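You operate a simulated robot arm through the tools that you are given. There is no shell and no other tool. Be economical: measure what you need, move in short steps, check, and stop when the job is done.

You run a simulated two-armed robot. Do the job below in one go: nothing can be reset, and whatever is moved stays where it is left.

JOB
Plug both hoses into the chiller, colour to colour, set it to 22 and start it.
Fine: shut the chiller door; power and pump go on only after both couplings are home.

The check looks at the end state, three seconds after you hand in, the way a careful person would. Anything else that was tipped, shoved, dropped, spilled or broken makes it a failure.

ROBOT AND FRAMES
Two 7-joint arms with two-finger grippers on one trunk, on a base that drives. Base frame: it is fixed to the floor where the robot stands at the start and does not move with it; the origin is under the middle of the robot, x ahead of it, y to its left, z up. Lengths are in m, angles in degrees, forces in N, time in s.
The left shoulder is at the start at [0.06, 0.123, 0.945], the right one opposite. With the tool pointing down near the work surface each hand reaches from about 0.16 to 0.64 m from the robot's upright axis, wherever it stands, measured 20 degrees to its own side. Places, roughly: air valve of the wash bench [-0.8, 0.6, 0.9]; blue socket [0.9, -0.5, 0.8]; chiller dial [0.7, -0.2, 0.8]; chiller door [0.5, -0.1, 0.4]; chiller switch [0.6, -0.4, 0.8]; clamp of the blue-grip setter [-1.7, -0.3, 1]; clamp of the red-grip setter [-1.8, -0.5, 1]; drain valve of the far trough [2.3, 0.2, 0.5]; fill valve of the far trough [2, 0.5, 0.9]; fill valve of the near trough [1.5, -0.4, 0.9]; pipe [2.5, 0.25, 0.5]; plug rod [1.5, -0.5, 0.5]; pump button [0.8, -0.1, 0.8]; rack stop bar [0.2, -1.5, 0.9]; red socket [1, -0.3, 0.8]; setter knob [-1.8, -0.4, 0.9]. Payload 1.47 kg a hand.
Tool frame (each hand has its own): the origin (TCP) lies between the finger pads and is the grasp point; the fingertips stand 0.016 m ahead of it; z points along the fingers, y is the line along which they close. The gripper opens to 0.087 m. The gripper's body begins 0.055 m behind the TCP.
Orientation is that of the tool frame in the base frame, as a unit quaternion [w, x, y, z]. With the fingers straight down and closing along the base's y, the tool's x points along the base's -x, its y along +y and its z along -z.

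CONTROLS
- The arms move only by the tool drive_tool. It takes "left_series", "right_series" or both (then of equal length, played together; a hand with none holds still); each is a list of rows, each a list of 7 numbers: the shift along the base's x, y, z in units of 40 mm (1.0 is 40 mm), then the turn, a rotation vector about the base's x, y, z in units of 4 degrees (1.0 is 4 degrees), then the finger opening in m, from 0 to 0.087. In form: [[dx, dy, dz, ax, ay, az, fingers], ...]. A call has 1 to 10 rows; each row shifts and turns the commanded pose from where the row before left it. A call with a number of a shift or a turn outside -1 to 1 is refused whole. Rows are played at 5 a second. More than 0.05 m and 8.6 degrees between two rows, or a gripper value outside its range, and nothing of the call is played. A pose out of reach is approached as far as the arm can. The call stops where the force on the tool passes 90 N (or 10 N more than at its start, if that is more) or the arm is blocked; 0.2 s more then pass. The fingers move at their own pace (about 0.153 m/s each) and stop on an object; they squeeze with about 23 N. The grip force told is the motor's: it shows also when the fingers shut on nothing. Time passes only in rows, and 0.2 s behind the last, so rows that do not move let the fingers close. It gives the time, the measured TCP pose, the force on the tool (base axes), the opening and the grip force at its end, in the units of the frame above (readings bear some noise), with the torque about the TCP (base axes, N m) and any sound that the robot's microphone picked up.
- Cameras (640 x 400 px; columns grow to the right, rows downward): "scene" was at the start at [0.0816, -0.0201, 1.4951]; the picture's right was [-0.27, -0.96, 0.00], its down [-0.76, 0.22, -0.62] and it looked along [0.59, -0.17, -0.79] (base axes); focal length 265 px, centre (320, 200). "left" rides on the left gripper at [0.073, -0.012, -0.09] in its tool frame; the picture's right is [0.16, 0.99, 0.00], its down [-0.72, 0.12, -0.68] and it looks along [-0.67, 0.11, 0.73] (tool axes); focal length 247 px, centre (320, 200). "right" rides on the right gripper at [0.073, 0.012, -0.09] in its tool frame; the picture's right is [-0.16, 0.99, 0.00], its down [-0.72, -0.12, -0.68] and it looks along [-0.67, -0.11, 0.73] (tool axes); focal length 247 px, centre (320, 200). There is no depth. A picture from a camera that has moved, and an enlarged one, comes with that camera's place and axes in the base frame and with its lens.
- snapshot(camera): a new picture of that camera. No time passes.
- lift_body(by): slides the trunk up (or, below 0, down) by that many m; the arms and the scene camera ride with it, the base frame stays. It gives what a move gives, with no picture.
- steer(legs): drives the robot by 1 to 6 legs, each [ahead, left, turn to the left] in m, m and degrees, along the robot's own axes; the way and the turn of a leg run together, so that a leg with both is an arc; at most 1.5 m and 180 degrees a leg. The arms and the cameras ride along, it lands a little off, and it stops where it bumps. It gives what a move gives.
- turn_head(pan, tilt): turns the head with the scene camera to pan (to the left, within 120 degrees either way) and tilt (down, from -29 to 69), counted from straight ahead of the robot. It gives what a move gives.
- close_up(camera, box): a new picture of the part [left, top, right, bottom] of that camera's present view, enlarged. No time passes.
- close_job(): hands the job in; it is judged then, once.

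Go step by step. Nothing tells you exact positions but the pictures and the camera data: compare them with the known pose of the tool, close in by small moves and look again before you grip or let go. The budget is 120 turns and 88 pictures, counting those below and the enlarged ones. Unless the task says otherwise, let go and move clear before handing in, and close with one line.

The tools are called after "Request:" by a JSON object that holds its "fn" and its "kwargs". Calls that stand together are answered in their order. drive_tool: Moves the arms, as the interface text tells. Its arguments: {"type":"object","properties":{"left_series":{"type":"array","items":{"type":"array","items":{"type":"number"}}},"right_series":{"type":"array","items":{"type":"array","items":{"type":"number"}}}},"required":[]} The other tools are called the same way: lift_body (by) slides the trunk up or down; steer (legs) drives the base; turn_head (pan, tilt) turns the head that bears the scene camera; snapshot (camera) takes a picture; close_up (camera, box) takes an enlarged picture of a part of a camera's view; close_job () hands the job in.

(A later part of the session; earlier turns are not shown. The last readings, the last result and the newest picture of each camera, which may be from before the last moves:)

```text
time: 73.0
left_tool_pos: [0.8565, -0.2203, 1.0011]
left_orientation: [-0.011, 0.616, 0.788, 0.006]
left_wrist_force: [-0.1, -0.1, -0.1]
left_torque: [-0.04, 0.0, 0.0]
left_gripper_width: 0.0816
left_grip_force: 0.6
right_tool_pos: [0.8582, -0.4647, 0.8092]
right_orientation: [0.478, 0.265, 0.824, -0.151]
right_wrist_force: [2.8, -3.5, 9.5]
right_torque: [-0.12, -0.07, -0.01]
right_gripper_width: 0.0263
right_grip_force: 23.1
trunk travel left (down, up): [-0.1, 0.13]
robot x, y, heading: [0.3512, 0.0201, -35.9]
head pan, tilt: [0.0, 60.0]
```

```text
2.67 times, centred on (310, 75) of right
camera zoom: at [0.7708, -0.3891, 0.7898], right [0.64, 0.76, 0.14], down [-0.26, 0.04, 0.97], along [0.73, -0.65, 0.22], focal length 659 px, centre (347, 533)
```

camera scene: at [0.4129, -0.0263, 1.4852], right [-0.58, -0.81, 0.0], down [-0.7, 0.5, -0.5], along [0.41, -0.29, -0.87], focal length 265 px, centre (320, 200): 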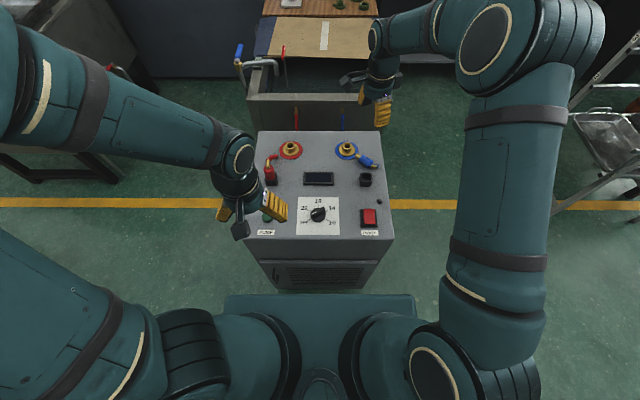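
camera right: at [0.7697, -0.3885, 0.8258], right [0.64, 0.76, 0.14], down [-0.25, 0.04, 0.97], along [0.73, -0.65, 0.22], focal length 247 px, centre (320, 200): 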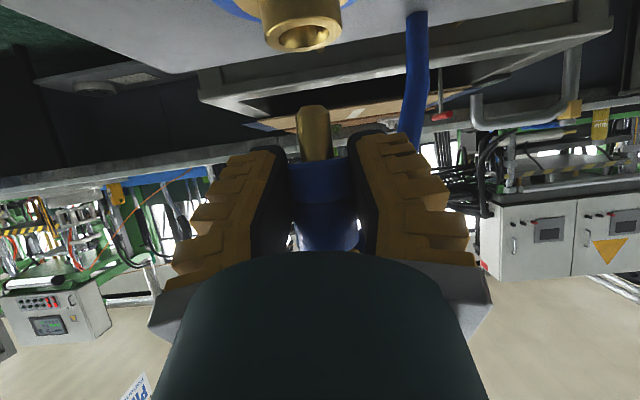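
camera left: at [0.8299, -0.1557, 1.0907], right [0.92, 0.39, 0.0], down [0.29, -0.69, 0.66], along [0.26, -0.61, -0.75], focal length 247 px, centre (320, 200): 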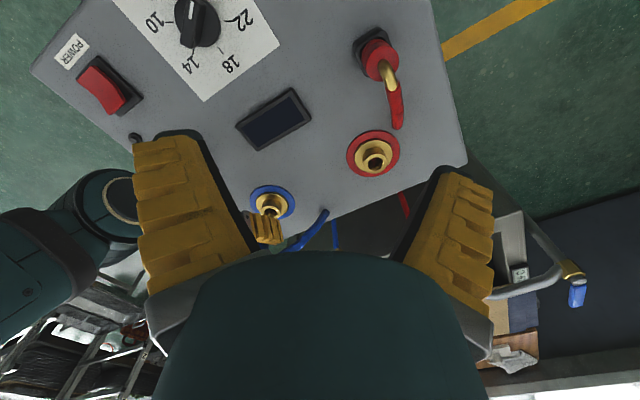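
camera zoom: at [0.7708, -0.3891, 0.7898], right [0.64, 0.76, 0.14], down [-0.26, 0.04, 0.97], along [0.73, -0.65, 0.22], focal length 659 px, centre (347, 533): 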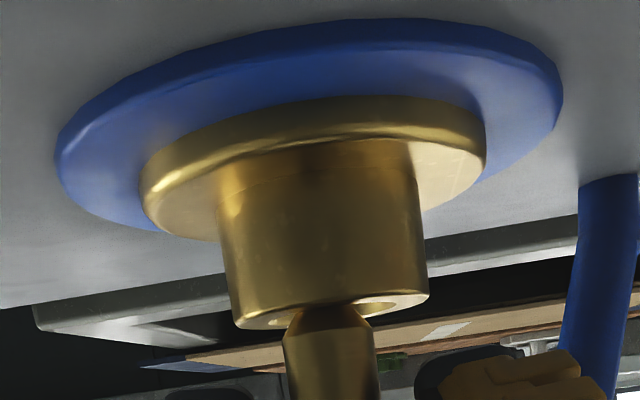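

Request:
{"fn": "drive_tool", "kwargs": {"right_series": [[0, 0, 0.2, 0, 0, 0, 0], [0.081, -0.058, 0, 0, 0, 0, 0], [0, 0, -0.1, 0, 0, 0, 0], [0, 0, -0.1, 0, 0, 0, 0], [0, 0, -0.05, 0, 0, 0, 0], [0, 0, 0, 0, 0, 0, 0]]}}

Request:
{"fn": "close_up", "kwargs": {"camera": "right", "box": [220, 0, 400, 150]}}

```text
time: 74.4
left_tool_pos: [0.8573, -0.22, 1.0003]
left_orientation: [-0.012, 0.615, 0.788, 0.008]
left_wrist_force: [0.0, -0.1, -0.2]
left_torque: [-0.01, -0.02, -0.02]
left_gripper_width: 0.0816
left_grip_force: 1.0
right_tool_pos: [0.8621, -0.4655, 0.8063]
right_orientation: [0.478, 0.265, 0.824, -0.152]
right_wrist_force: [4.8, -0.8, 3.8]
right_torque: [-0.03, -0.08, 0.03]
right_gripper_width: 0.0263
right_grip_force: 22.7
trunk travel left (down, up): [-0.1, 0.13]
robot x, y, heading: [0.3511, 0.0167, -35.7]
head pan, tilt: [0.0, 60.0]
```

```text
2.67 times, centred on (310, 75) of right
camera zoom: at [0.7745, -0.3912, 0.7881], right [0.64, 0.76, 0.14], down [-0.26, 0.04, 0.97], along [0.73, -0.65, 0.22], focal length 659 px, centre (347, 533)
```

zoom: 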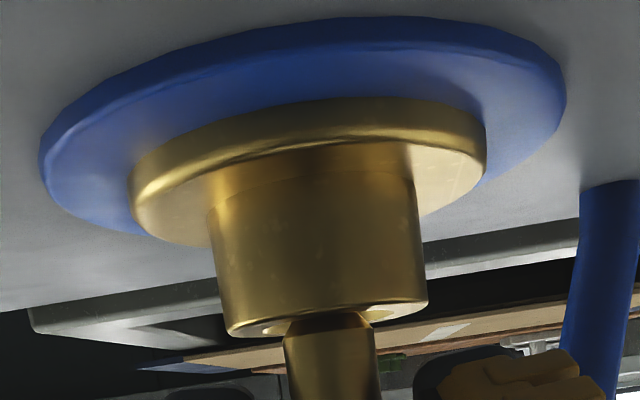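

Request:
{"fn": "drive_tool", "kwargs": {"right_series": [[0, 0, 0.1, 0, 0, 0, 0], [0.06, -0.045, 0, 0, 0, 0, 0], [0, 0, -0.1, 0, 0, 0, 0], [0, 0, -0.1, 0, 0, 0, 0], [0, 0, -0.05, 0, 0, 0, 0], [0, 0, 0, 0, 0, 0, 0]]}}

Request:
{"fn": "close_up", "kwargs": {"camera": "right", "box": [220, 0, 400, 150]}}

```text
time: 75.8
left_tool_pos: [0.8574, -0.2191, 0.9999]
left_orientation: [-0.012, 0.616, 0.788, 0.007]
left_wrist_force: [-0.4, -1.1, -0.3]
left_torque: [0.0, 0.0, 0.0]
left_gripper_width: 0.0816
left_grip_force: 1.4
right_tool_pos: [0.8646, -0.4681, 0.7989]
right_orientation: [0.477, 0.264, 0.825, -0.151]
right_wrist_force: [2.9, 0.5, -0.9]
right_torque: [-0.02, -0.04, -0.01]
right_gripper_width: 0.0257
right_grip_force: 22.4
trunk travel left (down, up): [-0.1, 0.13]
robot x, y, heading: [0.3479, 0.0159, -35.4]
head pan, tilt: [0.0, 60.0]
```

```text
2.67 times, centred on (310, 75) of right
camera zoom: at [0.776, -0.3929, 0.7812], right [0.64, 0.76, 0.14], down [-0.25, 0.04, 0.97], along [0.73, -0.65, 0.21], focal length 659 px, centre (347, 533)
```

zoom: 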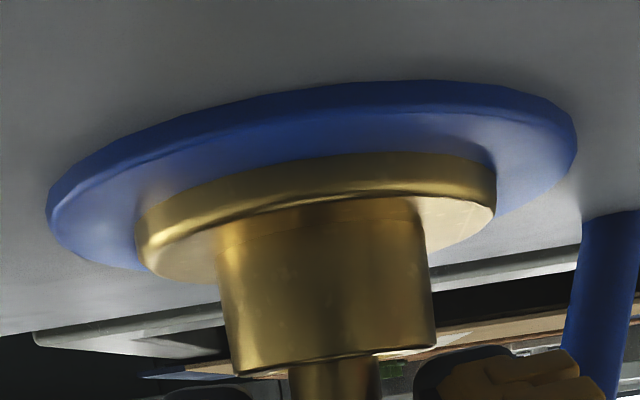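

Request:
{"fn": "drive_tool", "kwargs": {"right_series": [[0, 0, -0.1, 0, 0, 0, 0], [0, 0, -0.1, 0, 0, 0, 0], [0, 0, 0, 0, 0, 0, 0]]}}

Request:
{"fn": "snapshot", "kwargs": {"camera": "right"}}

```text
time: 76.6
left_tool_pos: [0.8554, -0.2176, 1.0021]
left_orientation: [-0.011, 0.616, 0.788, 0.007]
left_wrist_force: [0.1, -0.8, -0.5]
left_torque: [0.02, 0.03, -0.02]
left_gripper_width: 0.0818
left_grip_force: 1.4
right_tool_pos: [0.864, -0.4678, 0.7942]
right_orientation: [0.479, 0.265, 0.823, -0.152]
right_wrist_force: [-0.1, 2.9, 20.5]
right_torque: [0.28, -0.19, 0.13]
right_gripper_width: 0.0263
right_grip_force: 23.4
trunk travel left (down, up): [-0.1, 0.13]
robot x, y, heading: [0.3547, 0.0205, -35.8]
head pan, tilt: [0.0, 60.0]
```

```text
25 pictures are left
camera right: at [0.7766, -0.393, 0.7759], right [0.64, 0.76, 0.14], down [-0.26, 0.04, 0.96], along [0.73, -0.65, 0.22], focal length 247 px, centre (320, 200)
```

right: 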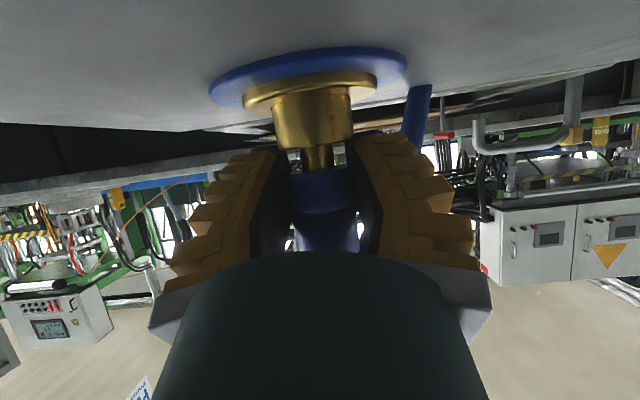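

Request:
{"fn": "drive_tool", "kwargs": {"right_series": [[0, 0, 0.06, 0, 0, 0, 0], [0, 0, 0, 0, 0, 0, 0.045], [0, 0, 0, 0, 0, 0, 0.045], [0, 0, 0.2, 0, 0, 0, 0.045], [0, 0, 0.2, 0, 0, 0, 0.045], [0, 0, 0, 0, 0, 0, 0.045]]}}

Request:
{"fn": "snapshot", "kwargs": {"camera": "right"}}

```text
time: 78.0
left_tool_pos: [0.8564, -0.219, 1.0005]
left_orientation: [-0.012, 0.615, 0.788, 0.008]
left_wrist_force: [-0.3, 0.6, 0.2]
left_torque: [-0.03, 0.0, 0.0]
left_gripper_width: 0.0816
left_grip_force: 1.3
right_tool_pos: [0.8623, -0.4693, 0.8102]
right_orientation: [0.477, 0.265, 0.824, -0.152]
right_wrist_force: [0.4, 0.6, 0.0]
right_torque: [-0.02, 0.03, -0.01]
right_gripper_width: 0.0505
right_grip_force: 4.0
trunk travel left (down, up): [-0.1, 0.13]
robot x, y, heading: [0.3536, 0.0137, -35.6]
head pan, tilt: [0.0, 60.0]
```

```text
24 pictures are left
camera right: at [0.7755, -0.3935, 0.7916], right [0.64, 0.76, 0.14], down [-0.25, 0.04, 0.97], along [0.73, -0.65, 0.21], focal length 247 px, centre (320, 200)
```

right: 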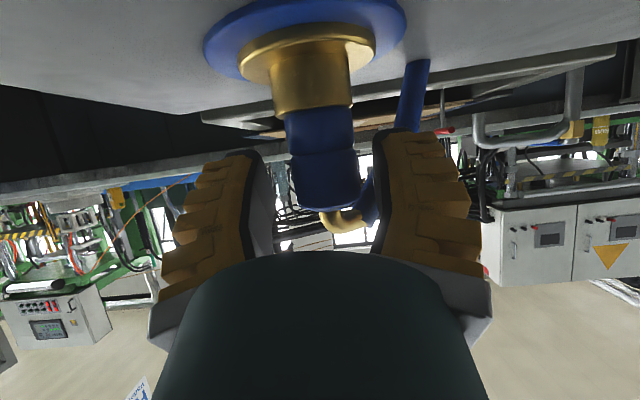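

The plug dropped home by itself on release. I'll grip it higher and press it down lightly to make sure it is seated.

Request:
{"fn": "drive_tool", "kwargs": {"right_series": [[0, 0, 0, 0, 0, 0, 0], [0, 0, 0, 0, 0, 0, 0], [0, 0, -0.08, 0, 0, 0, 0], [0, 0, -0.06, 0, 0, 0, 0], [0, 0, 0, 0, 0, 0, 0]]}}

Request:
{"fn": "close_up", "kwargs": {"camera": "right", "box": [200, 0, 440, 240]}}

```text
time: 79.2
left_tool_pos: [0.8565, -0.2184, 1.0007]
left_orientation: [-0.012, 0.616, 0.788, 0.007]
left_wrist_force: [-0.1, 0.4, -0.2]
left_torque: [-0.02, -0.06, 0.01]
left_gripper_width: 0.0817
left_grip_force: 0.7
right_tool_pos: [0.8635, -0.4682, 0.8061]
right_orientation: [0.478, 0.265, 0.823, -0.152]
right_wrist_force: [0.2, -1.0, 14.6]
right_torque: [-0.18, -0.04, -0.06]
right_gripper_width: 0.0264
right_grip_force: 23.5
trunk travel left (down, up): [-0.1, 0.13]
robot x, y, heading: [0.3514, 0.0178, -35.6]
head pan, tilt: [0.0, 60.0]
```

```text
1.67 times, centred on (320, 120) of right
camera zoom: at [0.776, -0.3931, 0.7872], right [0.64, 0.76, 0.14], down [-0.26, 0.04, 0.97], along [0.73, -0.65, 0.22], focal length 412 px, centre (320, 333)
```

zoom: 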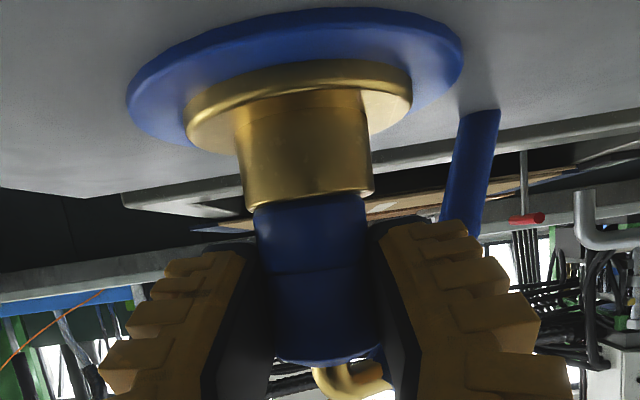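

Request:
{"fn": "drive_tool", "kwargs": {"right_series": [[0, 0, -0.1, 0, 0, 0, 0], [0, 0, -0.06, 0, 0, 0, 0], [0, 0, 0, 0, 0, 0, 0]]}}

Request:
{"fn": "drive_tool", "kwargs": {"right_series": [[0, 0, 0.24, 0, 0, 0, 0], [0, 0, 0, 0, 0, 0, 0.055], [0, 0, 0, 0, 0, 0, 0.06], [-0.61, 0.44, 0.3, 0, 0, 0, 0.06], [-0.61, 0.44, 0.5, 0, 0, 0, 0.06], [-0.81, 0.58, 0, 0, 0, 0, 0.06], [-0.81, 0.58, 0, 0, 0, 0, 0.06]]}}

Request:
{"fn": "close_up", "kwargs": {"camera": "left", "box": [220, 100, 420, 250]}}

```text
time: 80.0
left_tool_pos: [0.8553, -0.2195, 1.0004]
left_orientation: [-0.011, 0.615, 0.788, 0.007]
left_wrist_force: [0.2, 0.0, -0.4]
left_torque: [0.0, -0.03, 0.0]
left_gripper_width: 0.0817
left_grip_force: 1.4
right_tool_pos: [0.863, -0.4693, 0.7994]
right_orientation: [0.477, 0.265, 0.824, -0.151]
right_wrist_force: [0.9, -0.7, 15.0]
right_torque: [-0.13, -0.05, 0.0]
right_gripper_width: 0.0262
right_grip_force: 23.3
trunk travel left (down, up): [-0.1, 0.13]
robot x, y, heading: [0.3525, 0.0183, -35.9]
head pan, tilt: [0.0, 60.0]
```

```text
time: 81.6
left_tool_pos: [0.8568, -0.2181, 1.0007]
left_orientation: [-0.012, 0.616, 0.788, 0.007]
left_wrist_force: [0.4, 0.4, 0.5]
left_torque: [-0.01, 0.03, -0.03]
left_gripper_width: 0.0817
left_grip_force: 1.1
right_tool_pos: [0.7485, -0.3875, 0.8395]
right_orientation: [0.476, 0.266, 0.825, -0.151]
right_wrist_force: [0.2, 0.5, 0.0]
right_torque: [0.01, -0.01, -0.01]
right_gripper_width: 0.0645
right_grip_force: 3.1
trunk travel left (down, up): [-0.1, 0.13]
robot x, y, heading: [0.352, 0.0166, -35.8]
head pan, tilt: [0.0, 60.0]
```

```text
2.67 times, centred on (320, 175) of left
camera zoom: at [0.8289, -0.1551, 1.0912], right [0.92, 0.39, 0.0], down [0.29, -0.69, 0.66], along [0.26, -0.61, -0.75], focal length 659 px, centre (320, 267)
```

zoom: 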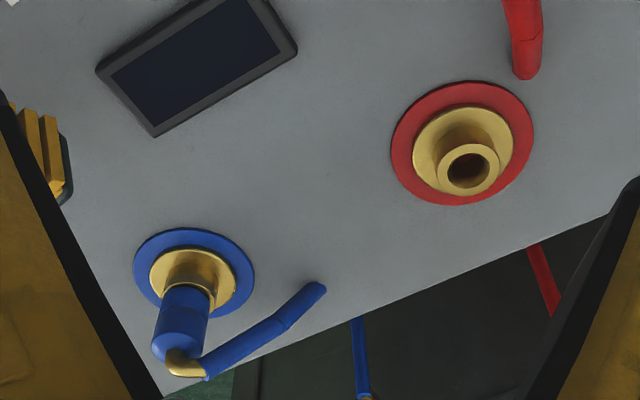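

Blue is seated: it held against a 15 N press. Next comes red with the left hand. I'll turn that hand square, bring it in front of the red plug and move the right hand aside.

Request:
{"fn": "drive_tool", "kwargs": {"left_series": [[0.01, 0.17, 0, 0, 0, 1, 0.08], [0.01, 0.17, 0, 0, 0, 1, 0.08], [0.01, 0.17, 0, 0, 0, 1, 0.08], [0.01, 0.17, 0, 0, 0, 1, 0.08], [0.01, 0.17, 0, 0, 0, 1, 0.08], [0.01, 0.17, 0, 0, 0, 1, 0.08], [0.01, 0.17, 0, 0, 0, 1, 0.08], [0.01, 0.17, 0, 0, 0, 1, 0.08], [0.01, 0.17, 0, 0, 0, 1, 0.08], [0.01, 0.17, 0, 0, 0, 1, 0.08]], "right_series": [[0, 0, 0.5, 0, 0, 0, 0.06], [0, 0, 0.5, 0, 0, 0, 0.06], [-0.17, -0.24, 0.5, 0, 0, 0, 0.06], [-0.17, -0.24, 0.5, 0, 0, 0, 0.06], [-0.17, -0.24, 0.3, 0, 0, 0, 0.06], [-0.17, -0.24, 0.3, 0, 0, 0, 0.06], [-0.17, -0.24, 0, 0, 0, 0, 0.06], [-0.17, -0.24, 0, 0, 0, 0, 0.06], [0, 0, 0, 0, 0, 0, 0.06], [0, 0, 0, 0, 0, 0, 0.06]]}}

Request:
{"fn": "drive_tool", "kwargs": {"left_series": [[0, 0, -0.3, -0.581, -0.814, 0, 0.08], [0, 0, -0.3, -0.581, -0.814, 0, 0.08], [0, 0, -0.3, -0.581, -0.814, 0, 0.08], [0, 0, -0.3, -0.581, -0.814, 0, 0.08], [0, 0, -0.3, -0.581, -0.814, 0, 0.08], [0, 0, -0.3, -0.581, -0.814, 0, 0.08], [0, 0, -0.3, -0.581, -0.814, 0, 0.08], [0, 0, -0.3, -0.581, -0.814, 0, 0.08], [0, 0, -0.3, -0.581, -0.814, 0, 0.08], [0, 0, -0.3, -0.581, -0.814, 0, 0.08]]}}

Request:
{"fn": "snapshot", "kwargs": {"camera": "left"}}

Request:
{"fn": "close_up", "kwargs": {"camera": "scene", "box": [240, 120, 400, 240]}}

```text
time: 83.8
left_tool_pos: [0.86, -0.1521, 0.9996]
left_orientation: [-0.013, 0.308, 0.951, 0.001]
left_wrist_force: [-0.2, -0.6, 0.6]
left_torque: [0.0, -0.01, 0.01]
left_gripper_width: 0.0819
left_grip_force: 1.2
right_tool_pos: [0.7091, -0.4451, 0.943]
right_orientation: [0.476, 0.265, 0.825, -0.151]
right_wrist_force: [0.3, 0.2, -0.1]
right_torque: [0.0, 0.01, -0.01]
right_gripper_width: 0.0646
right_grip_force: 3.2
trunk travel left (down, up): [-0.1, 0.13]
robot x, y, heading: [0.3521, 0.0202, -35.9]
head pan, tilt: [0.0, 60.0]
```

```text
time: 86.0
left_tool_pos: [0.8611, -0.1514, 0.8789]
left_orientation: [0.315, 0.292, 0.898, -0.1]
left_wrist_force: [0.1, -0.1, 0.4]
left_torque: [0.01, 0.0, 0.05]
left_gripper_width: 0.0818
left_grip_force: 1.2
right_tool_pos: [0.7084, -0.4453, 0.9446]
right_orientation: [0.477, 0.265, 0.824, -0.151]
right_wrist_force: [-0.5, 0.1, 0.6]
right_torque: [-0.01, 0.01, 0.03]
right_gripper_width: 0.0646
right_grip_force: 3.1
trunk travel left (down, up): [-0.1, 0.13]
robot x, y, heading: [0.3509, 0.0156, -35.8]
head pan, tilt: [0.0, 60.0]
```

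```text
21 pictures are left
camera left: at [0.7634, -0.0962, 0.9037], right [0.48, 0.87, -0.09], down [0.18, 0.01, 0.98], along [0.86, -0.49, -0.15], focal length 247 px, centre (320, 200)
```

left: 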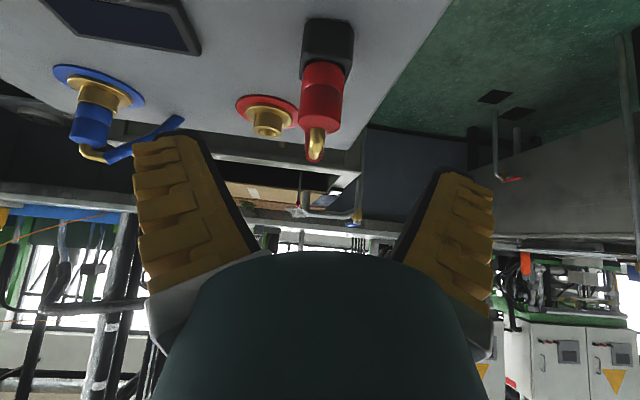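

```text
3.33 times, centred on (320, 180) of scene
camera zoom: at [0.413, -0.0266, 1.4852], right [-0.58, -0.81, 0.0], down [-0.7, 0.5, -0.5], along [0.41, -0.29, -0.87], focal length 884 px, centre (320, 267)
```

zoom: 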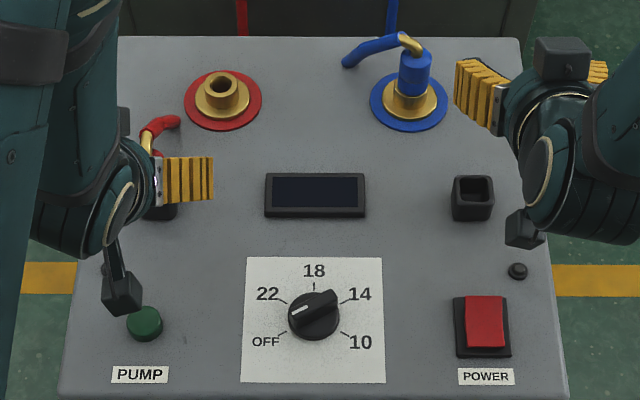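

Request:
{"fn": "drive_tool", "kwargs": {"left_series": [[0.43, -0.316, -0.61, 0, 0, 0, 0.08], [0.43, -0.316, -0.61, 0, 0, 0, 0.08], [0.43, -0.316, -0.61, 0, 0, 0, 0.08], [0, 0, 0, 0, 0, 0, 0.08], [0, 0, 0, 0, 0, 0, 0], [0, 0, 0, 0, 0, 0, 0], [0, 0, 0, 0, 0, 0, 0], [0, 0, 0, 0, 0, 0, 0]]}}

Request:
{"fn": "snapshot", "kwargs": {"camera": "left"}}

```text
time: 87.8
left_tool_pos: [0.9138, -0.1892, 0.8067]
left_orientation: [0.315, 0.293, 0.897, -0.101]
left_wrist_force: [0.3, 1.2, 7.7]
left_torque: [0.05, 0.03, -0.01]
left_gripper_width: 0.025
left_grip_force: 23.3
right_tool_pos: [0.7081, -0.4451, 0.944]
right_orientation: [0.476, 0.266, 0.824, -0.151]
right_wrist_force: [-0.1, -0.4, 0.1]
right_torque: [-0.02, 0.02, -0.02]
right_gripper_width: 0.0643
right_grip_force: 3.3
trunk travel left (down, up): [-0.1, 0.13]
robot x, y, heading: [0.3523, 0.0159, -36.1]
head pan, tilt: [0.0, 60.0]
```

```text
19 pictures are left
camera left: at [0.8155, -0.1338, 0.8313], right [0.48, 0.87, -0.09], down [0.18, 0.01, 0.98], along [0.86, -0.49, -0.15], focal length 247 px, centre (320, 200)
```

left: 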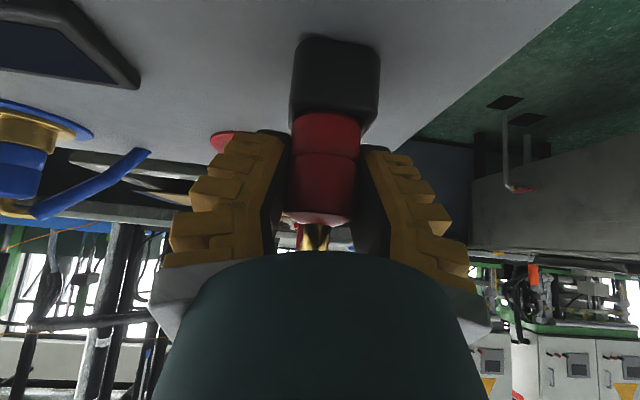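

Request:
{"fn": "drive_tool", "kwargs": {"left_series": [[0, 0, 0, 0, 0, 0, 0.05], [0, 0, 0, 0, 0, 0, 0.05], [0, 0, -0.14, 0, 0, 0, 0.05], [0, 0, 0, 0, 0, 0, 0], [0, 0, 0, 0, 0, 0, 0], [0, 0, 0, 0, 0, 0, 0]]}}

```text
time: 89.2
left_tool_pos: [0.9122, -0.1892, 0.8018]
left_orientation: [0.314, 0.292, 0.898, -0.1]
left_wrist_force: [-1.0, 2.0, 6.5]
left_torque: [0.12, 0.12, 0.0]
left_gripper_width: 0.0252
left_grip_force: 23.6
right_tool_pos: [0.7087, -0.4443, 0.9448]
right_orientation: [0.477, 0.265, 0.824, -0.152]
right_wrist_force: [-0.4, -0.2, 0.3]
right_torque: [0.0, 0.03, -0.01]
right_gripper_width: 0.0645
right_grip_force: 3.6
trunk travel left (down, up): [-0.1, 0.13]
robot x, y, heading: [0.3513, 0.0204, -35.7]
head pan, tilt: [0.0, 60.0]
```

Request:
{"fn": "drive_tool", "kwargs": {"left_series": [[0, 0, 0.2, 0, 0, 0, 0], [0, 0, 0.3, 0, 0, 0, 0], [0, 0, 0.4, 0, 0, 0, 0], [0, 0, 0.4, 0, 0, 0, 0], [0, 0, 0.4, 0, 0, 0, 0], [0, 0, 0.2, 0, 0, 0, 0]]}}

Request:
{"fn": "snapshot", "kwargs": {"camera": "left"}}

```text
time: 90.6
left_tool_pos: [0.9119, -0.1882, 0.8771]
left_orientation: [0.313, 0.292, 0.898, -0.099]
left_wrist_force: [-0.7, -0.1, -2.0]
left_torque: [0.0, -0.02, 0.0]
left_gripper_width: 0.0236
left_grip_force: 23.1
right_tool_pos: [0.7096, -0.4446, 0.9438]
right_orientation: [0.476, 0.265, 0.824, -0.152]
right_wrist_force: [-0.3, 0.3, 0.2]
right_torque: [-0.02, -0.02, -0.02]
right_gripper_width: 0.0647
right_grip_force: 2.9
trunk travel left (down, up): [-0.1, 0.13]
robot x, y, heading: [0.3529, 0.0216, -35.7]
head pan, tilt: [0.0, 60.0]
```

```text
18 pictures are left
camera left: at [0.8148, -0.1337, 0.9013], right [0.48, 0.87, -0.09], down [0.18, 0.01, 0.98], along [0.86, -0.49, -0.16], focal length 247 px, centre (320, 200)
```

left: 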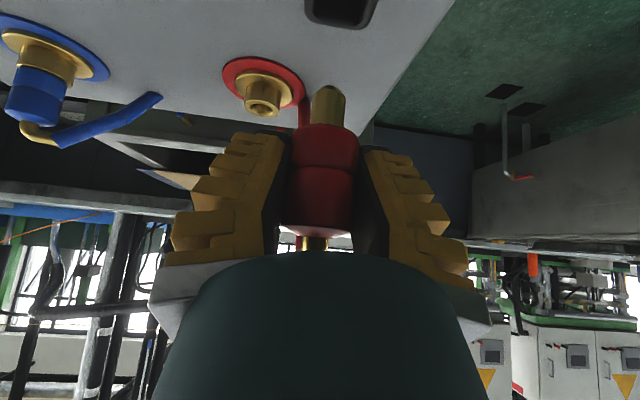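

The plug is slowly creeping toward the camera side of the pads, so they are gripping it off-centre. I'll put it straight back into its holder and regrip about 12 mm nearer to me.

Request:
{"fn": "drive_tool", "kwargs": {"left_series": [[0, 0, -0.5, 0, 0, 0, 0], [0, 0, -0.5, 0, 0, 0, 0], [0, 0, -0.4, 0, 0, 0, 0], [0, 0, -0.25, 0, 0, 0, 0], [0, 0, -0.1, 0, 0, 0, 0]]}}

Request:
{"fn": "snapshot", "kwargs": {"camera": "left"}}

```text
time: 91.8
left_tool_pos: [0.9127, -0.1891, 0.806]
left_orientation: [0.314, 0.292, 0.898, -0.1]
left_wrist_force: [0.0, -0.3, -0.3]
left_torque: [-0.02, 0.0, -0.01]
left_gripper_width: 0.0237
left_grip_force: 23.1
right_tool_pos: [0.7099, -0.4455, 0.9437]
right_orientation: [0.477, 0.265, 0.824, -0.151]
right_wrist_force: [-0.4, 0.6, 0.1]
right_torque: [-0.01, -0.01, 0.01]
right_gripper_width: 0.0646
right_grip_force: 3.5
trunk travel left (down, up): [-0.1, 0.13]
robot x, y, heading: [0.3514, 0.0192, -35.7]
head pan, tilt: [0.0, 60.0]
```

```text
17 pictures are left
camera left: at [0.8149, -0.1337, 0.8304], right [0.48, 0.87, -0.09], down [0.18, 0.01, 0.98], along [0.86, -0.49, -0.16], focal length 247 px, centre (320, 200)
```

left: 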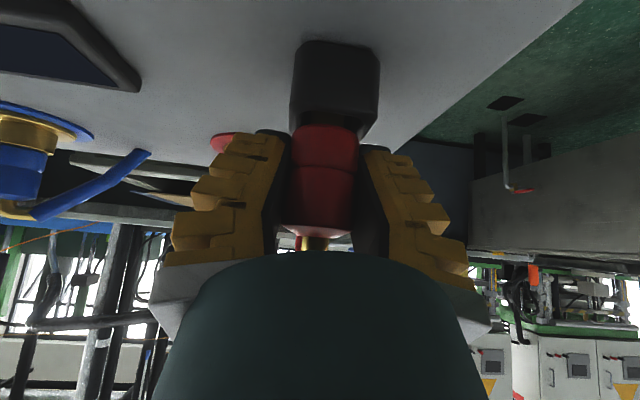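

Request:
{"fn": "drive_tool", "kwargs": {"left_series": [[0, 0, 0, 0, 0, 0, 0.05], [0, 0, 0, 0, 0, 0, 0.05], [0.183, -0.131, -0.1, 0, 0, 0, 0.05], [0, 0, 0, 0, 0, 0, 0.05], [0, 0, 0, 0, 0, 0, 0], [0, 0, 0, 0, 0, 0, 0], [0, 0, 0, 0, 0, 0, 0]]}}

```text
time: 93.4
left_tool_pos: [0.923, -0.196, 0.8055]
left_orientation: [0.317, 0.291, 0.897, -0.1]
left_wrist_force: [14.1, -9.3, 16.1]
left_torque: [0.03, 0.08, -0.01]
left_gripper_width: 0.0061
left_grip_force: 23.0
right_tool_pos: [0.708, -0.4452, 0.9433]
right_orientation: [0.477, 0.265, 0.824, -0.151]
right_wrist_force: [0.4, 0.5, 0.6]
right_torque: [-0.01, 0.01, -0.01]
right_gripper_width: 0.0645
right_grip_force: 3.0
trunk travel left (down, up): [-0.1, 0.13]
robot x, y, heading: [0.3537, 0.0201, -35.5]
head pan, tilt: [0.0, 60.0]
```

Request:
{"fn": "drive_tool", "kwargs": {"left_series": [[0, 0, 0, 0, 0, 0, 0.06], [0, 0, 0, 0, 0, 0, 0.06], [-0.27, 0.193, 0, 0, 0, 0, 0.06], [-0.27, 0.193, 0, 0, 0, 0, 0.06], [0, 0, 0, 0, 0, 0, 0.06]]}}

Request:
{"fn": "snapshot", "kwargs": {"camera": "left"}}

```text
time: 94.6
left_tool_pos: [0.8988, -0.1786, 0.803]
left_orientation: [0.314, 0.293, 0.897, -0.101]
left_wrist_force: [-0.4, -0.1, 0.5]
left_torque: [-0.01, -0.01, 0.02]
left_gripper_width: 0.0644
left_grip_force: 3.3
right_tool_pos: [0.7097, -0.4454, 0.9441]
right_orientation: [0.476, 0.265, 0.825, -0.151]
right_wrist_force: [0.5, 0.1, -0.1]
right_torque: [-0.03, 0.01, -0.02]
right_gripper_width: 0.0644
right_grip_force: 3.1
trunk travel left (down, up): [-0.1, 0.13]
robot x, y, heading: [0.347, 0.0167, -35.5]
head pan, tilt: [0.0, 60.0]
```

```text
16 pictures are left
camera left: at [0.8008, -0.1233, 0.8271], right [0.48, 0.87, -0.09], down [0.18, 0.01, 0.98], along [0.86, -0.49, -0.16], focal length 247 px, centre (320, 200)
```

left: 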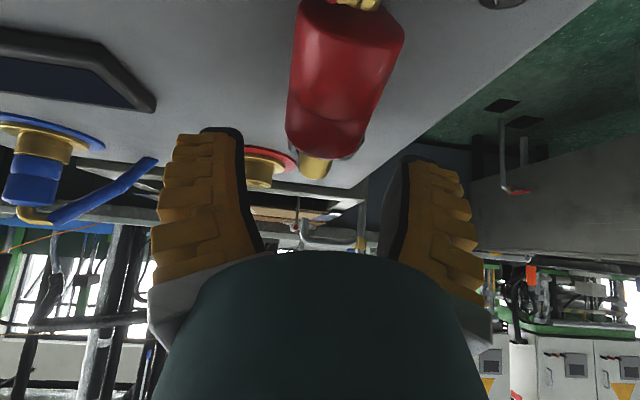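

The red plug was knocked out of its holder. I'll raise the hand straight up and look.

Request:
{"fn": "drive_tool", "kwargs": {"left_series": [[0, 0, 0.6, 0, 0, 0, 0.06], [0, 0, 1, 0, 0, 0, 0.06], [0, 0, 1, 0, 0, 0, 0.06], [0, 0, 1, 0.581, 0.814, 0, 0.06], [-0.4, 0.3, 0.6, 0.581, 0.814, 0, 0.06], [-0.4, 0.3, 0, 0.581, 0.814, 0, 0.06], [-0.4, 0.3, 0, 0.581, 0.814, 0, 0.06], [-0.4, 0.3, 0, 0.581, 0.814, 0, 0.06]]}}

Request:
{"fn": "close_up", "kwargs": {"camera": "scene", "box": [240, 130, 350, 240]}}

```text
time: 96.4
left_tool_pos: [0.8355, -0.1302, 0.9718]
left_orientation: [0.152, 0.304, 0.939, -0.05]
left_wrist_force: [0.0, 0.0, 0.3]
left_torque: [0.0, -0.02, 0.02]
left_gripper_width: 0.0646
left_grip_force: 3.6
right_tool_pos: [0.7086, -0.4452, 0.9441]
right_orientation: [0.477, 0.265, 0.824, -0.152]
right_wrist_force: [0.3, 0.7, 0.3]
right_torque: [-0.01, 0.03, 0.0]
right_gripper_width: 0.0649
right_grip_force: 3.6
trunk travel left (down, up): [-0.1, 0.13]
robot x, y, heading: [0.35, 0.0193, -35.8]
head pan, tilt: [0.0, 60.0]
```

```text
3.64 times, centred on (295, 185) of scene
camera zoom: at [0.4128, -0.0263, 1.4852], right [-0.58, -0.81, 0.0], down [-0.7, 0.5, -0.5], along [0.41, -0.29, -0.87], focal length 964 px, centre (411, 254)
```

zoom: 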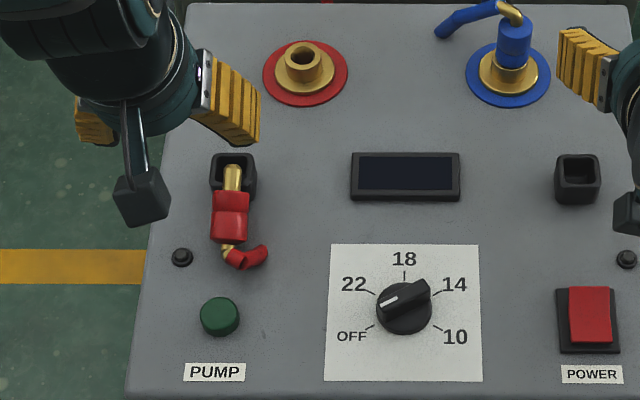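

The red plug lies with its pin on the holder's front edge, pointing straight away from me and tilted up about 20°. I'll use the same flipped-hand pick as for blue, with the left hand.

Request:
{"fn": "drive_tool", "kwargs": {"left_series": [[0, 0, 0, 0.581, 0.814, 0, 0.06], [0, 0, 0, 0.581, 0.814, 0, 0.06], [0, 0, 0, 0.581, 0.814, 0, 0.06], [0, 0, 0, 0.581, 0.814, 0, 0.06], [0, 0, 0, 0.35, 0.488, 0, 0.06], [0, 0, 0, 0, 0, 1, 0.06], [0, 0, 0, 0, 0, 1, 0.06], [0, 0, 0, 0, 0, 1, 0.06], [0, 0, 0, 0, 0, 1, 0.06], [0, 0, 0, 0, 0, 1, 0.06]]}}

Request:
{"fn": "drive_tool", "kwargs": {"left_series": [[0, 0, 0, 0, 0, 1, 0.06], [0, 0, 0, 0, 0, 1, 0.06], [0, 0, 0, 0, 0, 1, 0.06], [0, 0, 0, 0, 0, 1, 0.06], [0, 0, 0, 0, 0, 1, 0.06], [0, 0, 0, 0, 0, 1, 0.06], [0, 0, 0, 0, 0, 1, 0.06], [0, 0, 0, 0, 0, 1, 0.06], [0, 0, 0, 0, 0, 1, 0.06], [0, 0, 0, 0, 0, 1, 0.06]]}}

Request:
{"fn": "drive_tool", "kwargs": {"left_series": [[0, 0, 0, 0, 0, 1, 0.06], [0, 0, 0, 0, 0, 1, 0.06], [0, 0, 0, 0, 0, 1, 0.06], [0, 0, 0, 0, 0, 1, 0.06], [0, 0, 0, 0, 0, 1, 0.06], [0, 0, 0, 0, 0, 1, 0.06], [0, 0, 0, 0, 0, 1, 0.06], [0, 0, 0, 0, 0, 1, 0.06], [0, 0, 0, 0, 0, 1, 0.06], [0, 0, 0, 0, 0, 1, 0.06]]}}

Request:
{"fn": "drive_tool", "kwargs": {"left_series": [[0, 0, 0, 0, 0, 1, 0.06], [0, 0, 0, 0, 0, 1, 0.06], [0, 0, 0, 0, 0, 1, 0.06], [0, 0, 0, 0, 0, 1, 0.06], [0, 0, 0, 0, 0, 1, 0.06], [0, 0, 0, 0, 0, 1, 0.06], [0, 0, 0, 0, 0, 1, 0.06], [0, 0, 0, 0, 0, 1, 0.06], [0, 0, 0, 0, 0, 1, 0.06], [0, 0, 0, 0, 0, 1, 0.06]]}}

Request:
{"fn": "drive_tool", "kwargs": {"left_series": [[0, 0, 0, 0, 0, 1, 0.06], [0, 0, 0, 0, 0, 1, 0.06], [0, 0, 0, 0, 0, 1, 0.06], [0, 0, 0, 0, 0, 1, 0.06], [0, 0, 0, 0, 0, 1, 0.06], [0, 0, 0, 0, 0, 1, 0.06], [0, 0, 0, 0, 0, 1, 0.06], [0, 0, 0, 0, 0, 1, 0.06], [0, 0, 0, 0, 0, 1, 0.06], [0, 0, 0, 0, 0, 1, 0.06]]}}

```text
time: 98.6
left_tool_pos: [0.8334, -0.1306, 0.9701]
left_orientation: [0.001, 0.139, 0.99, -0.002]
left_wrist_force: [0.1, -0.6, -0.5]
left_torque: [0.03, 0.03, 0.0]
left_gripper_width: 0.0646
left_grip_force: 3.5
right_tool_pos: [0.7096, -0.445, 0.9435]
right_orientation: [0.476, 0.266, 0.825, -0.151]
right_wrist_force: [0.3, 0.3, 0.3]
right_torque: [-0.02, -0.03, 0.04]
right_gripper_width: 0.0644
right_grip_force: 3.0
trunk travel left (down, up): [-0.1, 0.13]
robot x, y, heading: [0.35, 0.0186, -35.7]
head pan, tilt: [0.0, 60.0]
```

```text
time: 100.8
left_tool_pos: [0.834, -0.1302, 0.9707]
left_orientation: [0.001, -0.208, 0.978, -0.002]
left_wrist_force: [0.5, -0.4, 0.6]
left_torque: [-0.01, 0.01, 0.01]
left_gripper_width: 0.0646
left_grip_force: 3.2
right_tool_pos: [0.7092, -0.4455, 0.9428]
right_orientation: [0.476, 0.265, 0.825, -0.151]
right_wrist_force: [0.3, -0.1, -0.1]
right_torque: [-0.05, 0.0, 0.0]
right_gripper_width: 0.0644
right_grip_force: 3.8
trunk travel left (down, up): [-0.1, 0.13]
robot x, y, heading: [0.3526, 0.0183, -36.0]
head pan, tilt: [0.0, 60.0]
```

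```text
time: 103.0
left_tool_pos: [0.8351, -0.1305, 0.9702]
left_orientation: [0.0, -0.53, 0.848, -0.001]
left_wrist_force: [-0.4, -0.1, 0.0]
left_torque: [0.0, 0.01, 0.0]
left_gripper_width: 0.0647
left_grip_force: 3.7
right_tool_pos: [0.7085, -0.4445, 0.9441]
right_orientation: [0.477, 0.265, 0.824, -0.151]
right_wrist_force: [0.1, -0.2, -0.5]
right_torque: [-0.01, -0.02, 0.01]
right_gripper_width: 0.0645
right_grip_force: 3.5
trunk travel left (down, up): [-0.1, 0.13]
robot x, y, heading: [0.3518, 0.0206, -35.8]
head pan, tilt: [0.0, 60.0]
```

```text
time: 105.2
left_tool_pos: [0.834, -0.1321, 0.9703]
left_orientation: [-0.001, 0.787, -0.616, 0.0]
left_wrist_force: [-0.1, -0.3, 0.5]
left_torque: [0.02, -0.01, -0.01]
left_gripper_width: 0.0648
left_grip_force: 3.3
right_tool_pos: [0.7096, -0.4436, 0.9435]
right_orientation: [0.476, 0.265, 0.824, -0.151]
right_wrist_force: [0.2, -0.2, -0.3]
right_torque: [-0.04, 0.02, 0.0]
right_gripper_width: 0.0646
right_grip_force: 3.0
trunk travel left (down, up): [-0.1, 0.13]
robot x, y, heading: [0.3495, 0.0175, -35.8]
head pan, tilt: [0.0, 60.0]
```

```text
time: 107.4
left_tool_pos: [0.8344, -0.1307, 0.9707]
left_orientation: [-0.002, 0.951, -0.308, 0.001]
left_wrist_force: [0.1, -1.1, -0.1]
left_torque: [-0.03, -0.01, 0.0]
left_gripper_width: 0.0647
left_grip_force: 3.6
right_tool_pos: [0.7084, -0.4449, 0.9436]
right_orientation: [0.476, 0.266, 0.824, -0.151]
right_wrist_force: [0.0, 0.6, -0.9]
right_torque: [0.01, -0.02, -0.01]
right_gripper_width: 0.0647
right_grip_force: 3.5
trunk travel left (down, up): [-0.1, 0.13]
robot x, y, heading: [0.3463, 0.0166, -36.1]
head pan, tilt: [0.0, 60.0]
```

Request:
{"fn": "drive_tool", "kwargs": {"left_series": [[0.094, -0.072, 0, -0.581, -0.814, 0, 0.06], [0.094, -0.072, 0, -0.581, -0.814, 0, 0.06], [0.094, -0.072, 0, -0.581, -0.814, 0, 0.06], [0.094, -0.072, 0, -0.581, -0.814, 0, 0.06], [0.094, -0.072, -0.4, -0.581, -0.814, 0, 0.06], [0.094, -0.072, -0.4, -0.581, -0.814, 0, 0.06], [0.094, -0.072, -0.4, -0.581, -0.814, 0, 0.06], [0.094, -0.072, -0.4, -0.581, -0.814, 0, 0.06], [0.094, -0.072, -0.4, -0.581, -0.814, 0, 0.06], [0.094, -0.072, -0.4, -0.581, -0.814, 0, 0.06]]}}

Request:
{"fn": "drive_tool", "kwargs": {"left_series": [[0, 0, -0.3, -0.581, -0.814, 0, 0.06], [0, 0, -0.3, -0.581, -0.814, 0, 0.06], [0, 0, -0.15, -0.29, -0.407, 0, 0.06]]}}

Request:
{"fn": "snapshot", "kwargs": {"camera": "left"}}

```text
time: 109.6
left_tool_pos: [0.8726, -0.1592, 0.8759]
left_orientation: [0.101, 0.894, -0.289, 0.326]
left_wrist_force: [-0.4, 0.7, 0.0]
left_torque: [-0.01, 0.02, -0.01]
left_gripper_width: 0.0645
left_grip_force: 3.9
right_tool_pos: [0.7097, -0.4445, 0.9443]
right_orientation: [0.476, 0.265, 0.825, -0.152]
right_wrist_force: [0.8, 0.0, -0.1]
right_torque: [-0.01, 0.02, -0.01]
right_gripper_width: 0.0646
right_grip_force: 3.1
trunk travel left (down, up): [-0.1, 0.13]
robot x, y, heading: [0.3536, 0.0187, -35.5]
head pan, tilt: [0.0, 60.0]
```

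```text
time: 110.4
left_tool_pos: [0.8725, -0.1597, 0.8446]
left_orientation: [0.126, 0.862, -0.279, 0.404]
left_wrist_force: [0.5, 0.3, -0.5]
left_torque: [-0.02, 0.0, 0.03]
left_gripper_width: 0.0642
left_grip_force: 2.5
right_tool_pos: [0.709, -0.4449, 0.9444]
right_orientation: [0.477, 0.265, 0.824, -0.152]
right_wrist_force: [1.5, -0.5, -0.3]
right_torque: [0.03, -0.01, -0.01]
right_gripper_width: 0.0647
right_grip_force: 3.6
trunk travel left (down, up): [-0.1, 0.13]
robot x, y, heading: [0.3545, 0.0134, -35.8]
head pan, tilt: [0.0, 60.0]
```

```text
14 pictures are left
camera left: at [0.8613, -0.1398, 0.9578], right [-0.49, -0.86, 0.11], down [-0.87, 0.48, -0.12], along [0.05, -0.16, -0.99], focal length 247 px, centre (320, 200)
```

left: 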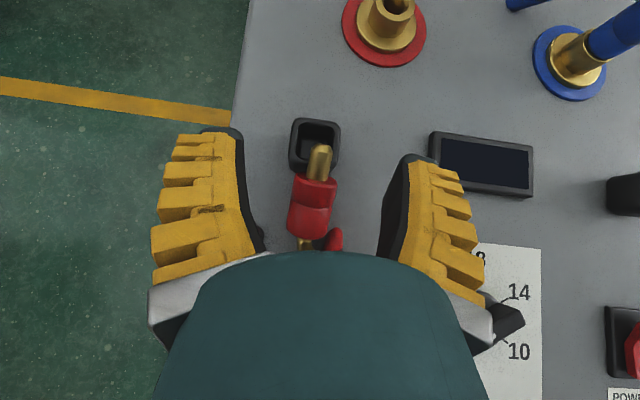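

Request:
{"fn": "drive_tool", "kwargs": {"left_series": [[-0.15, 0, -0.5, 0, 0, 0, 0.055], [0, 0, -0.5, 0, 0, 0, 0.05], [0, 0, -0.5, 0, 0, 0, 0.05], [0, 0, -0.2, 0, 0, 0, 0.05], [0, 0, 0, 0, 0, 0, 0.05]]}}

Request:
{"fn": "snapshot", "kwargs": {"camera": "left"}}

```text
time: 111.6
left_tool_pos: [0.8672, -0.1594, 0.776]
left_orientation: [0.125, 0.862, -0.28, 0.403]
left_wrist_force: [0.6, -0.3, -0.6]
left_torque: [0.02, 0.0, -0.01]
left_gripper_width: 0.0552
left_grip_force: 3.7
right_tool_pos: [0.7089, -0.4445, 0.9438]
right_orientation: [0.476, 0.265, 0.825, -0.151]
right_wrist_force: [0.1, 0.1, -0.8]
right_torque: [0.0, -0.02, 0.03]
right_gripper_width: 0.0648
right_grip_force: 3.2
trunk travel left (down, up): [-0.1, 0.13]
robot x, y, heading: [0.3518, 0.0185, -35.5]
head pan, tilt: [0.0, 60.0]
```

```text
13 pictures are left
camera left: at [0.855, -0.1399, 0.8899], right [-0.49, -0.86, 0.11], down [-0.87, 0.48, -0.12], along [0.05, -0.16, -0.99], focal length 247 px, centre (320, 200)
```

left: 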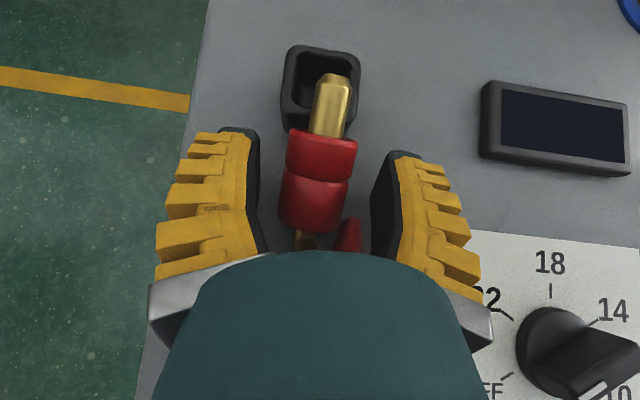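

Request:
{"fn": "drive_tool", "kwargs": {"left_series": [[0, 0, -0.1, 0, 0, 0, 0.05], [0, 0, 0, 0, 0, 0, 0.05], [0, 0, 0, 0, 0, 0, 0], [0, 0, 0, 0, 0, 0, 0], [0, 0, 0, 0, 0, 0, 0]]}}

```text
time: 112.8
left_tool_pos: [0.8666, -0.1592, 0.7723]
left_orientation: [0.125, 0.862, -0.279, 0.404]
left_wrist_force: [-0.7, 0.0, -0.4]
left_torque: [-0.01, 0.02, -0.01]
left_gripper_width: 0.028
left_grip_force: 22.8
right_tool_pos: [0.709, -0.4453, 0.9438]
right_orientation: [0.477, 0.265, 0.824, -0.151]
right_wrist_force: [0.5, -0.4, 0.5]
right_torque: [-0.03, -0.03, 0.05]
right_gripper_width: 0.0647
right_grip_force: 2.9
trunk travel left (down, up): [-0.1, 0.13]
robot x, y, heading: [0.351, 0.0193, -35.7]
head pan, tilt: [0.0, 60.0]
```

A full-diameter grip this time (28 mm, no side force). I'll lift it and turn the hand back.

Request:
{"fn": "drive_tool", "kwargs": {"left_series": [[0, 0, 0.3, 0, 0, 0, 0], [0, 0, 0.5, 0, 0, 0, 0], [0, 0, 0.8, 0, 0, 0, 0], [0, 0, 1, 0, 0, 0, 0], [0, 0, 1, 0, 0, 0, 0], [0, 0, 1, 0, 0, 0, 0], [0, 0, 0.4, 0, 0, 0, 0], [0, 0, 0, 0.581, 0.814, 0, 0], [0, 0, 0, 0.581, 0.814, 0, 0], [0, 0, 0, 0.581, 0.814, 0, 0]]}}

Request:
{"fn": "drive_tool", "kwargs": {"left_series": [[0, 0, 0, 0.581, 0.814, 0, 0], [0, 0, 0, 0.581, 0.814, 0, 0], [0, 0, 0, 0.581, 0.814, 0, 0], [0, 0, 0, 0.581, 0.814, 0, 0], [0, 0, 0, 0.581, 0.814, 0, 0], [0, 0, 0, 0.581, 0.814, 0, 0], [0, 0, 0, 0.581, 0.814, 0, 0], [0, 0, 0, 0.581, 0.814, 0, 0], [0, 0, 0, 0.581, 0.814, 0, 0], [0, 0, 0, 0.29, 0.407, 0, 0]]}}

Request:
{"fn": "drive_tool", "kwargs": {"left_series": [[0, 0, 0, 0, 0, -1, 0], [0, 0, 0, 0, 0, -1, 0], [0, 0, 0, 0, 0, -1, 0], [0, 0, 0, 0, 0, -1, 0], [0, 0, 0, 0, 0, -1, 0], [0, 0, 0, 0, 0, -1, 0], [0, 0, 0, 0, 0, -1, 0], [0, 0, 0, 0, 0, -1, 0], [0, 0, 0, 0, 0, -1, 0], [0, 0, 0, 0, 0, -1, 0]]}}

Request:
{"fn": "drive_tool", "kwargs": {"left_series": [[0, 0, 0, 0, 0, -1, 0], [0, 0, 0, 0, 0, -1, 0], [0, 0, 0, 0, 0, -1, 0], [0, 0, 0, 0, 0, -1, 0], [0, 0, 0, 0, 0, -1, 0], [0, 0, 0, 0, 0, -1, 0], [0, 0, 0, 0, 0, -1, 0], [0, 0, 0, 0, 0, -1, 0], [0, 0, 0, 0, 0, -1, 0], [0, 0, 0, 0, 0, -1, 0]]}}

Request:
{"fn": "drive_tool", "kwargs": {"left_series": [[0, 0, 0, 0, 0, -1, 0], [0, 0, 0, 0, 0, -1, 0], [0, 0, 0, 0, 0, -1, 0], [0, 0, 0, 0, 0, -1, 0], [0, 0, 0, 0, 0, -1, 0], [0, 0, 0, 0, 0, -1, 0], [0, 0, 0, 0, 0, -1, 0], [0, 0, 0, 0, 0, -1, 0], [0, 0, 0, 0, 0, -1, 0], [0, 0, 0, 0, 0, -1, 0]]}}

Request:
{"fn": "drive_tool", "kwargs": {"left_series": [[0, 0, 0, 0, 0, -1, 0], [0, 0, 0, 0, 0, -1, 0], [0, 0, 0, 0, 0, -1, 0], [0, 0, 0, 0, 0, -1, 0], [0, 0, 0, 0, 0, -1, 0], [0, 0, 0, 0, 0, -1, 0], [0, 0, 0, 0, 0, -1, 0], [0, 0, 0, 0, 0, -1, 0], [0, 0, 0, 0, 0, -1, 0], [0, 0, 0, 0, 0, -1, 0]]}}

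```text
time: 115.0
left_tool_pos: [0.8665, -0.1593, 0.9742]
left_orientation: [0.096, 0.9, -0.292, 0.31]
left_wrist_force: [0.1, -0.1, -1.5]
left_torque: [0.0, -0.02, -0.02]
left_gripper_width: 0.0268
left_grip_force: 22.8
right_tool_pos: [0.709, -0.4443, 0.9443]
right_orientation: [0.477, 0.265, 0.824, -0.151]
right_wrist_force: [0.5, -0.6, -1.3]
right_torque: [-0.01, -0.02, 0.01]
right_gripper_width: 0.0646
right_grip_force: 3.3
trunk travel left (down, up): [-0.1, 0.13]
robot x, y, heading: [0.3517, 0.0195, -35.4]
head pan, tilt: [0.0, 60.0]
```

```text
time: 117.2
left_tool_pos: [0.8654, -0.1602, 0.9734]
left_orientation: [-0.002, 0.951, -0.31, -0.002]
left_wrist_force: [0.6, 0.9, -1.2]
left_torque: [-0.04, -0.01, 0.02]
left_gripper_width: 0.0263
left_grip_force: 23.2
right_tool_pos: [0.7094, -0.4446, 0.9438]
right_orientation: [0.476, 0.266, 0.824, -0.152]
right_wrist_force: [0.1, 0.7, 0.0]
right_torque: [0.0, -0.04, -0.01]
right_gripper_width: 0.0648
right_grip_force: 3.9
trunk travel left (down, up): [-0.1, 0.13]
robot x, y, heading: [0.3525, 0.0175, -35.7]
head pan, tilt: [0.0, 60.0]
```

```text
time: 119.4
left_tool_pos: [0.8655, -0.1598, 0.9717]
left_orientation: [-0.002, 0.787, -0.617, 0.001]
left_wrist_force: [-0.6, 0.7, 0.0]
left_torque: [0.05, -0.03, -0.01]
left_gripper_width: 0.0263
left_grip_force: 23.2
right_tool_pos: [0.7085, -0.4438, 0.9437]
right_orientation: [0.476, 0.266, 0.824, -0.152]
right_wrist_force: [-0.6, -0.4, 1.0]
right_torque: [0.02, 0.01, -0.01]
right_gripper_width: 0.0645
right_grip_force: 3.8
trunk travel left (down, up): [-0.1, 0.13]
robot x, y, heading: [0.3505, 0.0181, -35.6]
head pan, tilt: [0.0, 60.0]
```

```text
time: 121.6
left_tool_pos: [0.8663, -0.1598, 0.973]
left_orientation: [0.001, -0.53, 0.848, -0.001]
left_wrist_force: [0.3, -0.5, -1.3]
left_torque: [-0.02, -0.01, -0.04]
left_gripper_width: 0.0263
left_grip_force: 23.5
right_tool_pos: [0.709, -0.4459, 0.9437]
right_orientation: [0.477, 0.265, 0.824, -0.151]
right_wrist_force: [-0.5, -0.3, -0.4]
right_torque: [0.02, 0.04, 0.02]
right_gripper_width: 0.0648
right_grip_force: 3.2
trunk travel left (down, up): [-0.1, 0.13]
robot x, y, heading: [0.3497, 0.0174, -35.6]
head pan, tilt: [0.0, 60.0]
```

```text
time: 123.8
left_tool_pos: [0.8667, -0.1603, 0.9726]
left_orientation: [0.0, -0.207, 0.978, -0.002]
left_wrist_force: [0.1, -0.2, -1.4]
left_torque: [0.04, 0.0, -0.01]
left_gripper_width: 0.0262
left_grip_force: 22.6
right_tool_pos: [0.7086, -0.4457, 0.9437]
right_orientation: [0.476, 0.265, 0.825, -0.151]
right_wrist_force: [0.2, -0.2, -0.3]
right_torque: [-0.04, 0.0, 0.02]
right_gripper_width: 0.0645
right_grip_force: 3.7
trunk travel left (down, up): [-0.1, 0.13]
robot x, y, heading: [0.3498, 0.021, -35.4]
head pan, tilt: [0.0, 60.0]
```

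```text
time: 126.0
left_tool_pos: [0.8673, -0.1599, 0.9736]
left_orientation: [-0.001, 0.14, 0.99, -0.001]
left_wrist_force: [-0.4, 0.2, -0.9]
left_torque: [-0.03, 0.01, 0.01]
left_gripper_width: 0.0267
left_grip_force: 22.9
right_tool_pos: [0.7101, -0.4457, 0.9429]
right_orientation: [0.476, 0.266, 0.824, -0.152]
right_wrist_force: [0.7, -0.6, -0.2]
right_torque: [0.02, 0.01, 0.01]
right_gripper_width: 0.0647
right_grip_force: 3.1
trunk travel left (down, up): [-0.1, 0.13]
robot x, y, heading: [0.3516, 0.018, -35.6]
head pan, tilt: [0.0, 60.0]
```

Request:
{"fn": "drive_tool", "kwargs": {"left_series": [[0, 0, 0, 0, 0, -1, 0], [0, 0, 0, 0, 0, -1, 0], [0, 0, 0, 0, 0, -1, 0], [0, 0, 0, 0, 0, -1, 0], [0, 0, 0, 0, 0, -0.87, 0], [0, 0, 0, -0.581, -0.814, 0, 0], [0, 0, 0, -0.581, -0.814, 0, 0], [0, 0, 0, -0.581, -0.814, 0, 0], [0, 0, 0, -0.581, -0.814, 0, 0], [0, 0, 0, -0.581, -0.814, 0, 0]]}}

Request:
{"fn": "drive_tool", "kwargs": {"left_series": [[0, 0, 0, -0.581, -0.814, 0, 0], [0, 0, 0, -0.581, -0.814, 0, 0], [0, 0, 0, -0.581, -0.814, 0, 0], [0, 0, 0, -0.581, -0.814, 0, 0], [0, 0, 0, -0.581, -0.814, 0, 0], [0, 0, 0, -0.581, -0.814, 0, 0], [0, 0, 0, -0.581, -0.814, 0, 0], [0, 0, 0, -0.581, -0.814, 0, 0], [0, 0, 0, -0.581, -0.814, 0, 0], [0, 0, 0, -0.581, -0.814, 0, 0]]}}

Request:
{"fn": "snapshot", "kwargs": {"camera": "left"}}

```text
time: 128.2
left_tool_pos: [0.8656, -0.1606, 0.973]
left_orientation: [0.165, 0.301, 0.938, -0.056]
left_wrist_force: [0.1, 0.8, -1.2]
left_torque: [0.0, -0.01, 0.02]
left_gripper_width: 0.0267
left_grip_force: 22.9
right_tool_pos: [0.7084, -0.4454, 0.9429]
right_orientation: [0.476, 0.265, 0.824, -0.151]
right_wrist_force: [0.8, 0.5, 0.3]
right_torque: [0.02, 0.02, 0.0]
right_gripper_width: 0.0646
right_grip_force: 3.3
trunk travel left (down, up): [-0.1, 0.13]
robot x, y, heading: [0.3489, 0.0156, -35.6]
head pan, tilt: [0.0, 60.0]
```

```text
time: 130.4
left_tool_pos: [0.8668, -0.1603, 0.9727]
left_orientation: [0.476, 0.265, 0.824, -0.154]
left_wrist_force: [-0.3, -0.6, -0.6]
left_torque: [0.02, 0.01, 0.0]
left_gripper_width: 0.0267
left_grip_force: 23.0
right_tool_pos: [0.7091, -0.4438, 0.9442]
right_orientation: [0.476, 0.267, 0.824, -0.153]
right_wrist_force: [0.1, 0.0, 0.8]
right_torque: [0.02, 0.03, 0.0]
right_gripper_width: 0.0647
right_grip_force: 2.8
trunk travel left (down, up): [-0.1, 0.13]
robot x, y, heading: [0.3505, 0.0235, -35.5]
head pan, tilt: [0.0, 60.0]
```

```text
12 pictures are left
camera left: at [0.7674, -0.1047, 0.9541], right [0.51, 0.85, -0.14], down [-0.12, 0.23, 0.97], along [0.85, -0.48, 0.22], focal length 247 px, centre (320, 200)
```

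left: 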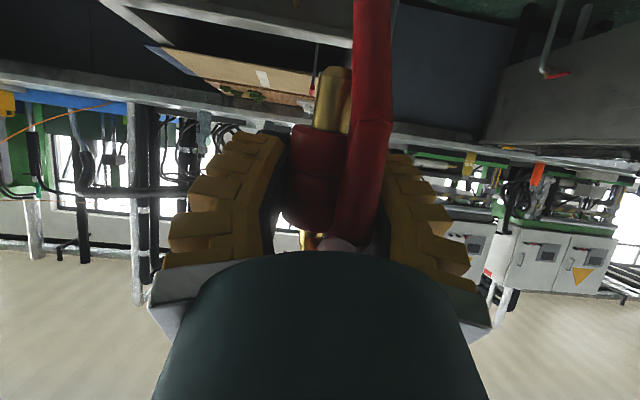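

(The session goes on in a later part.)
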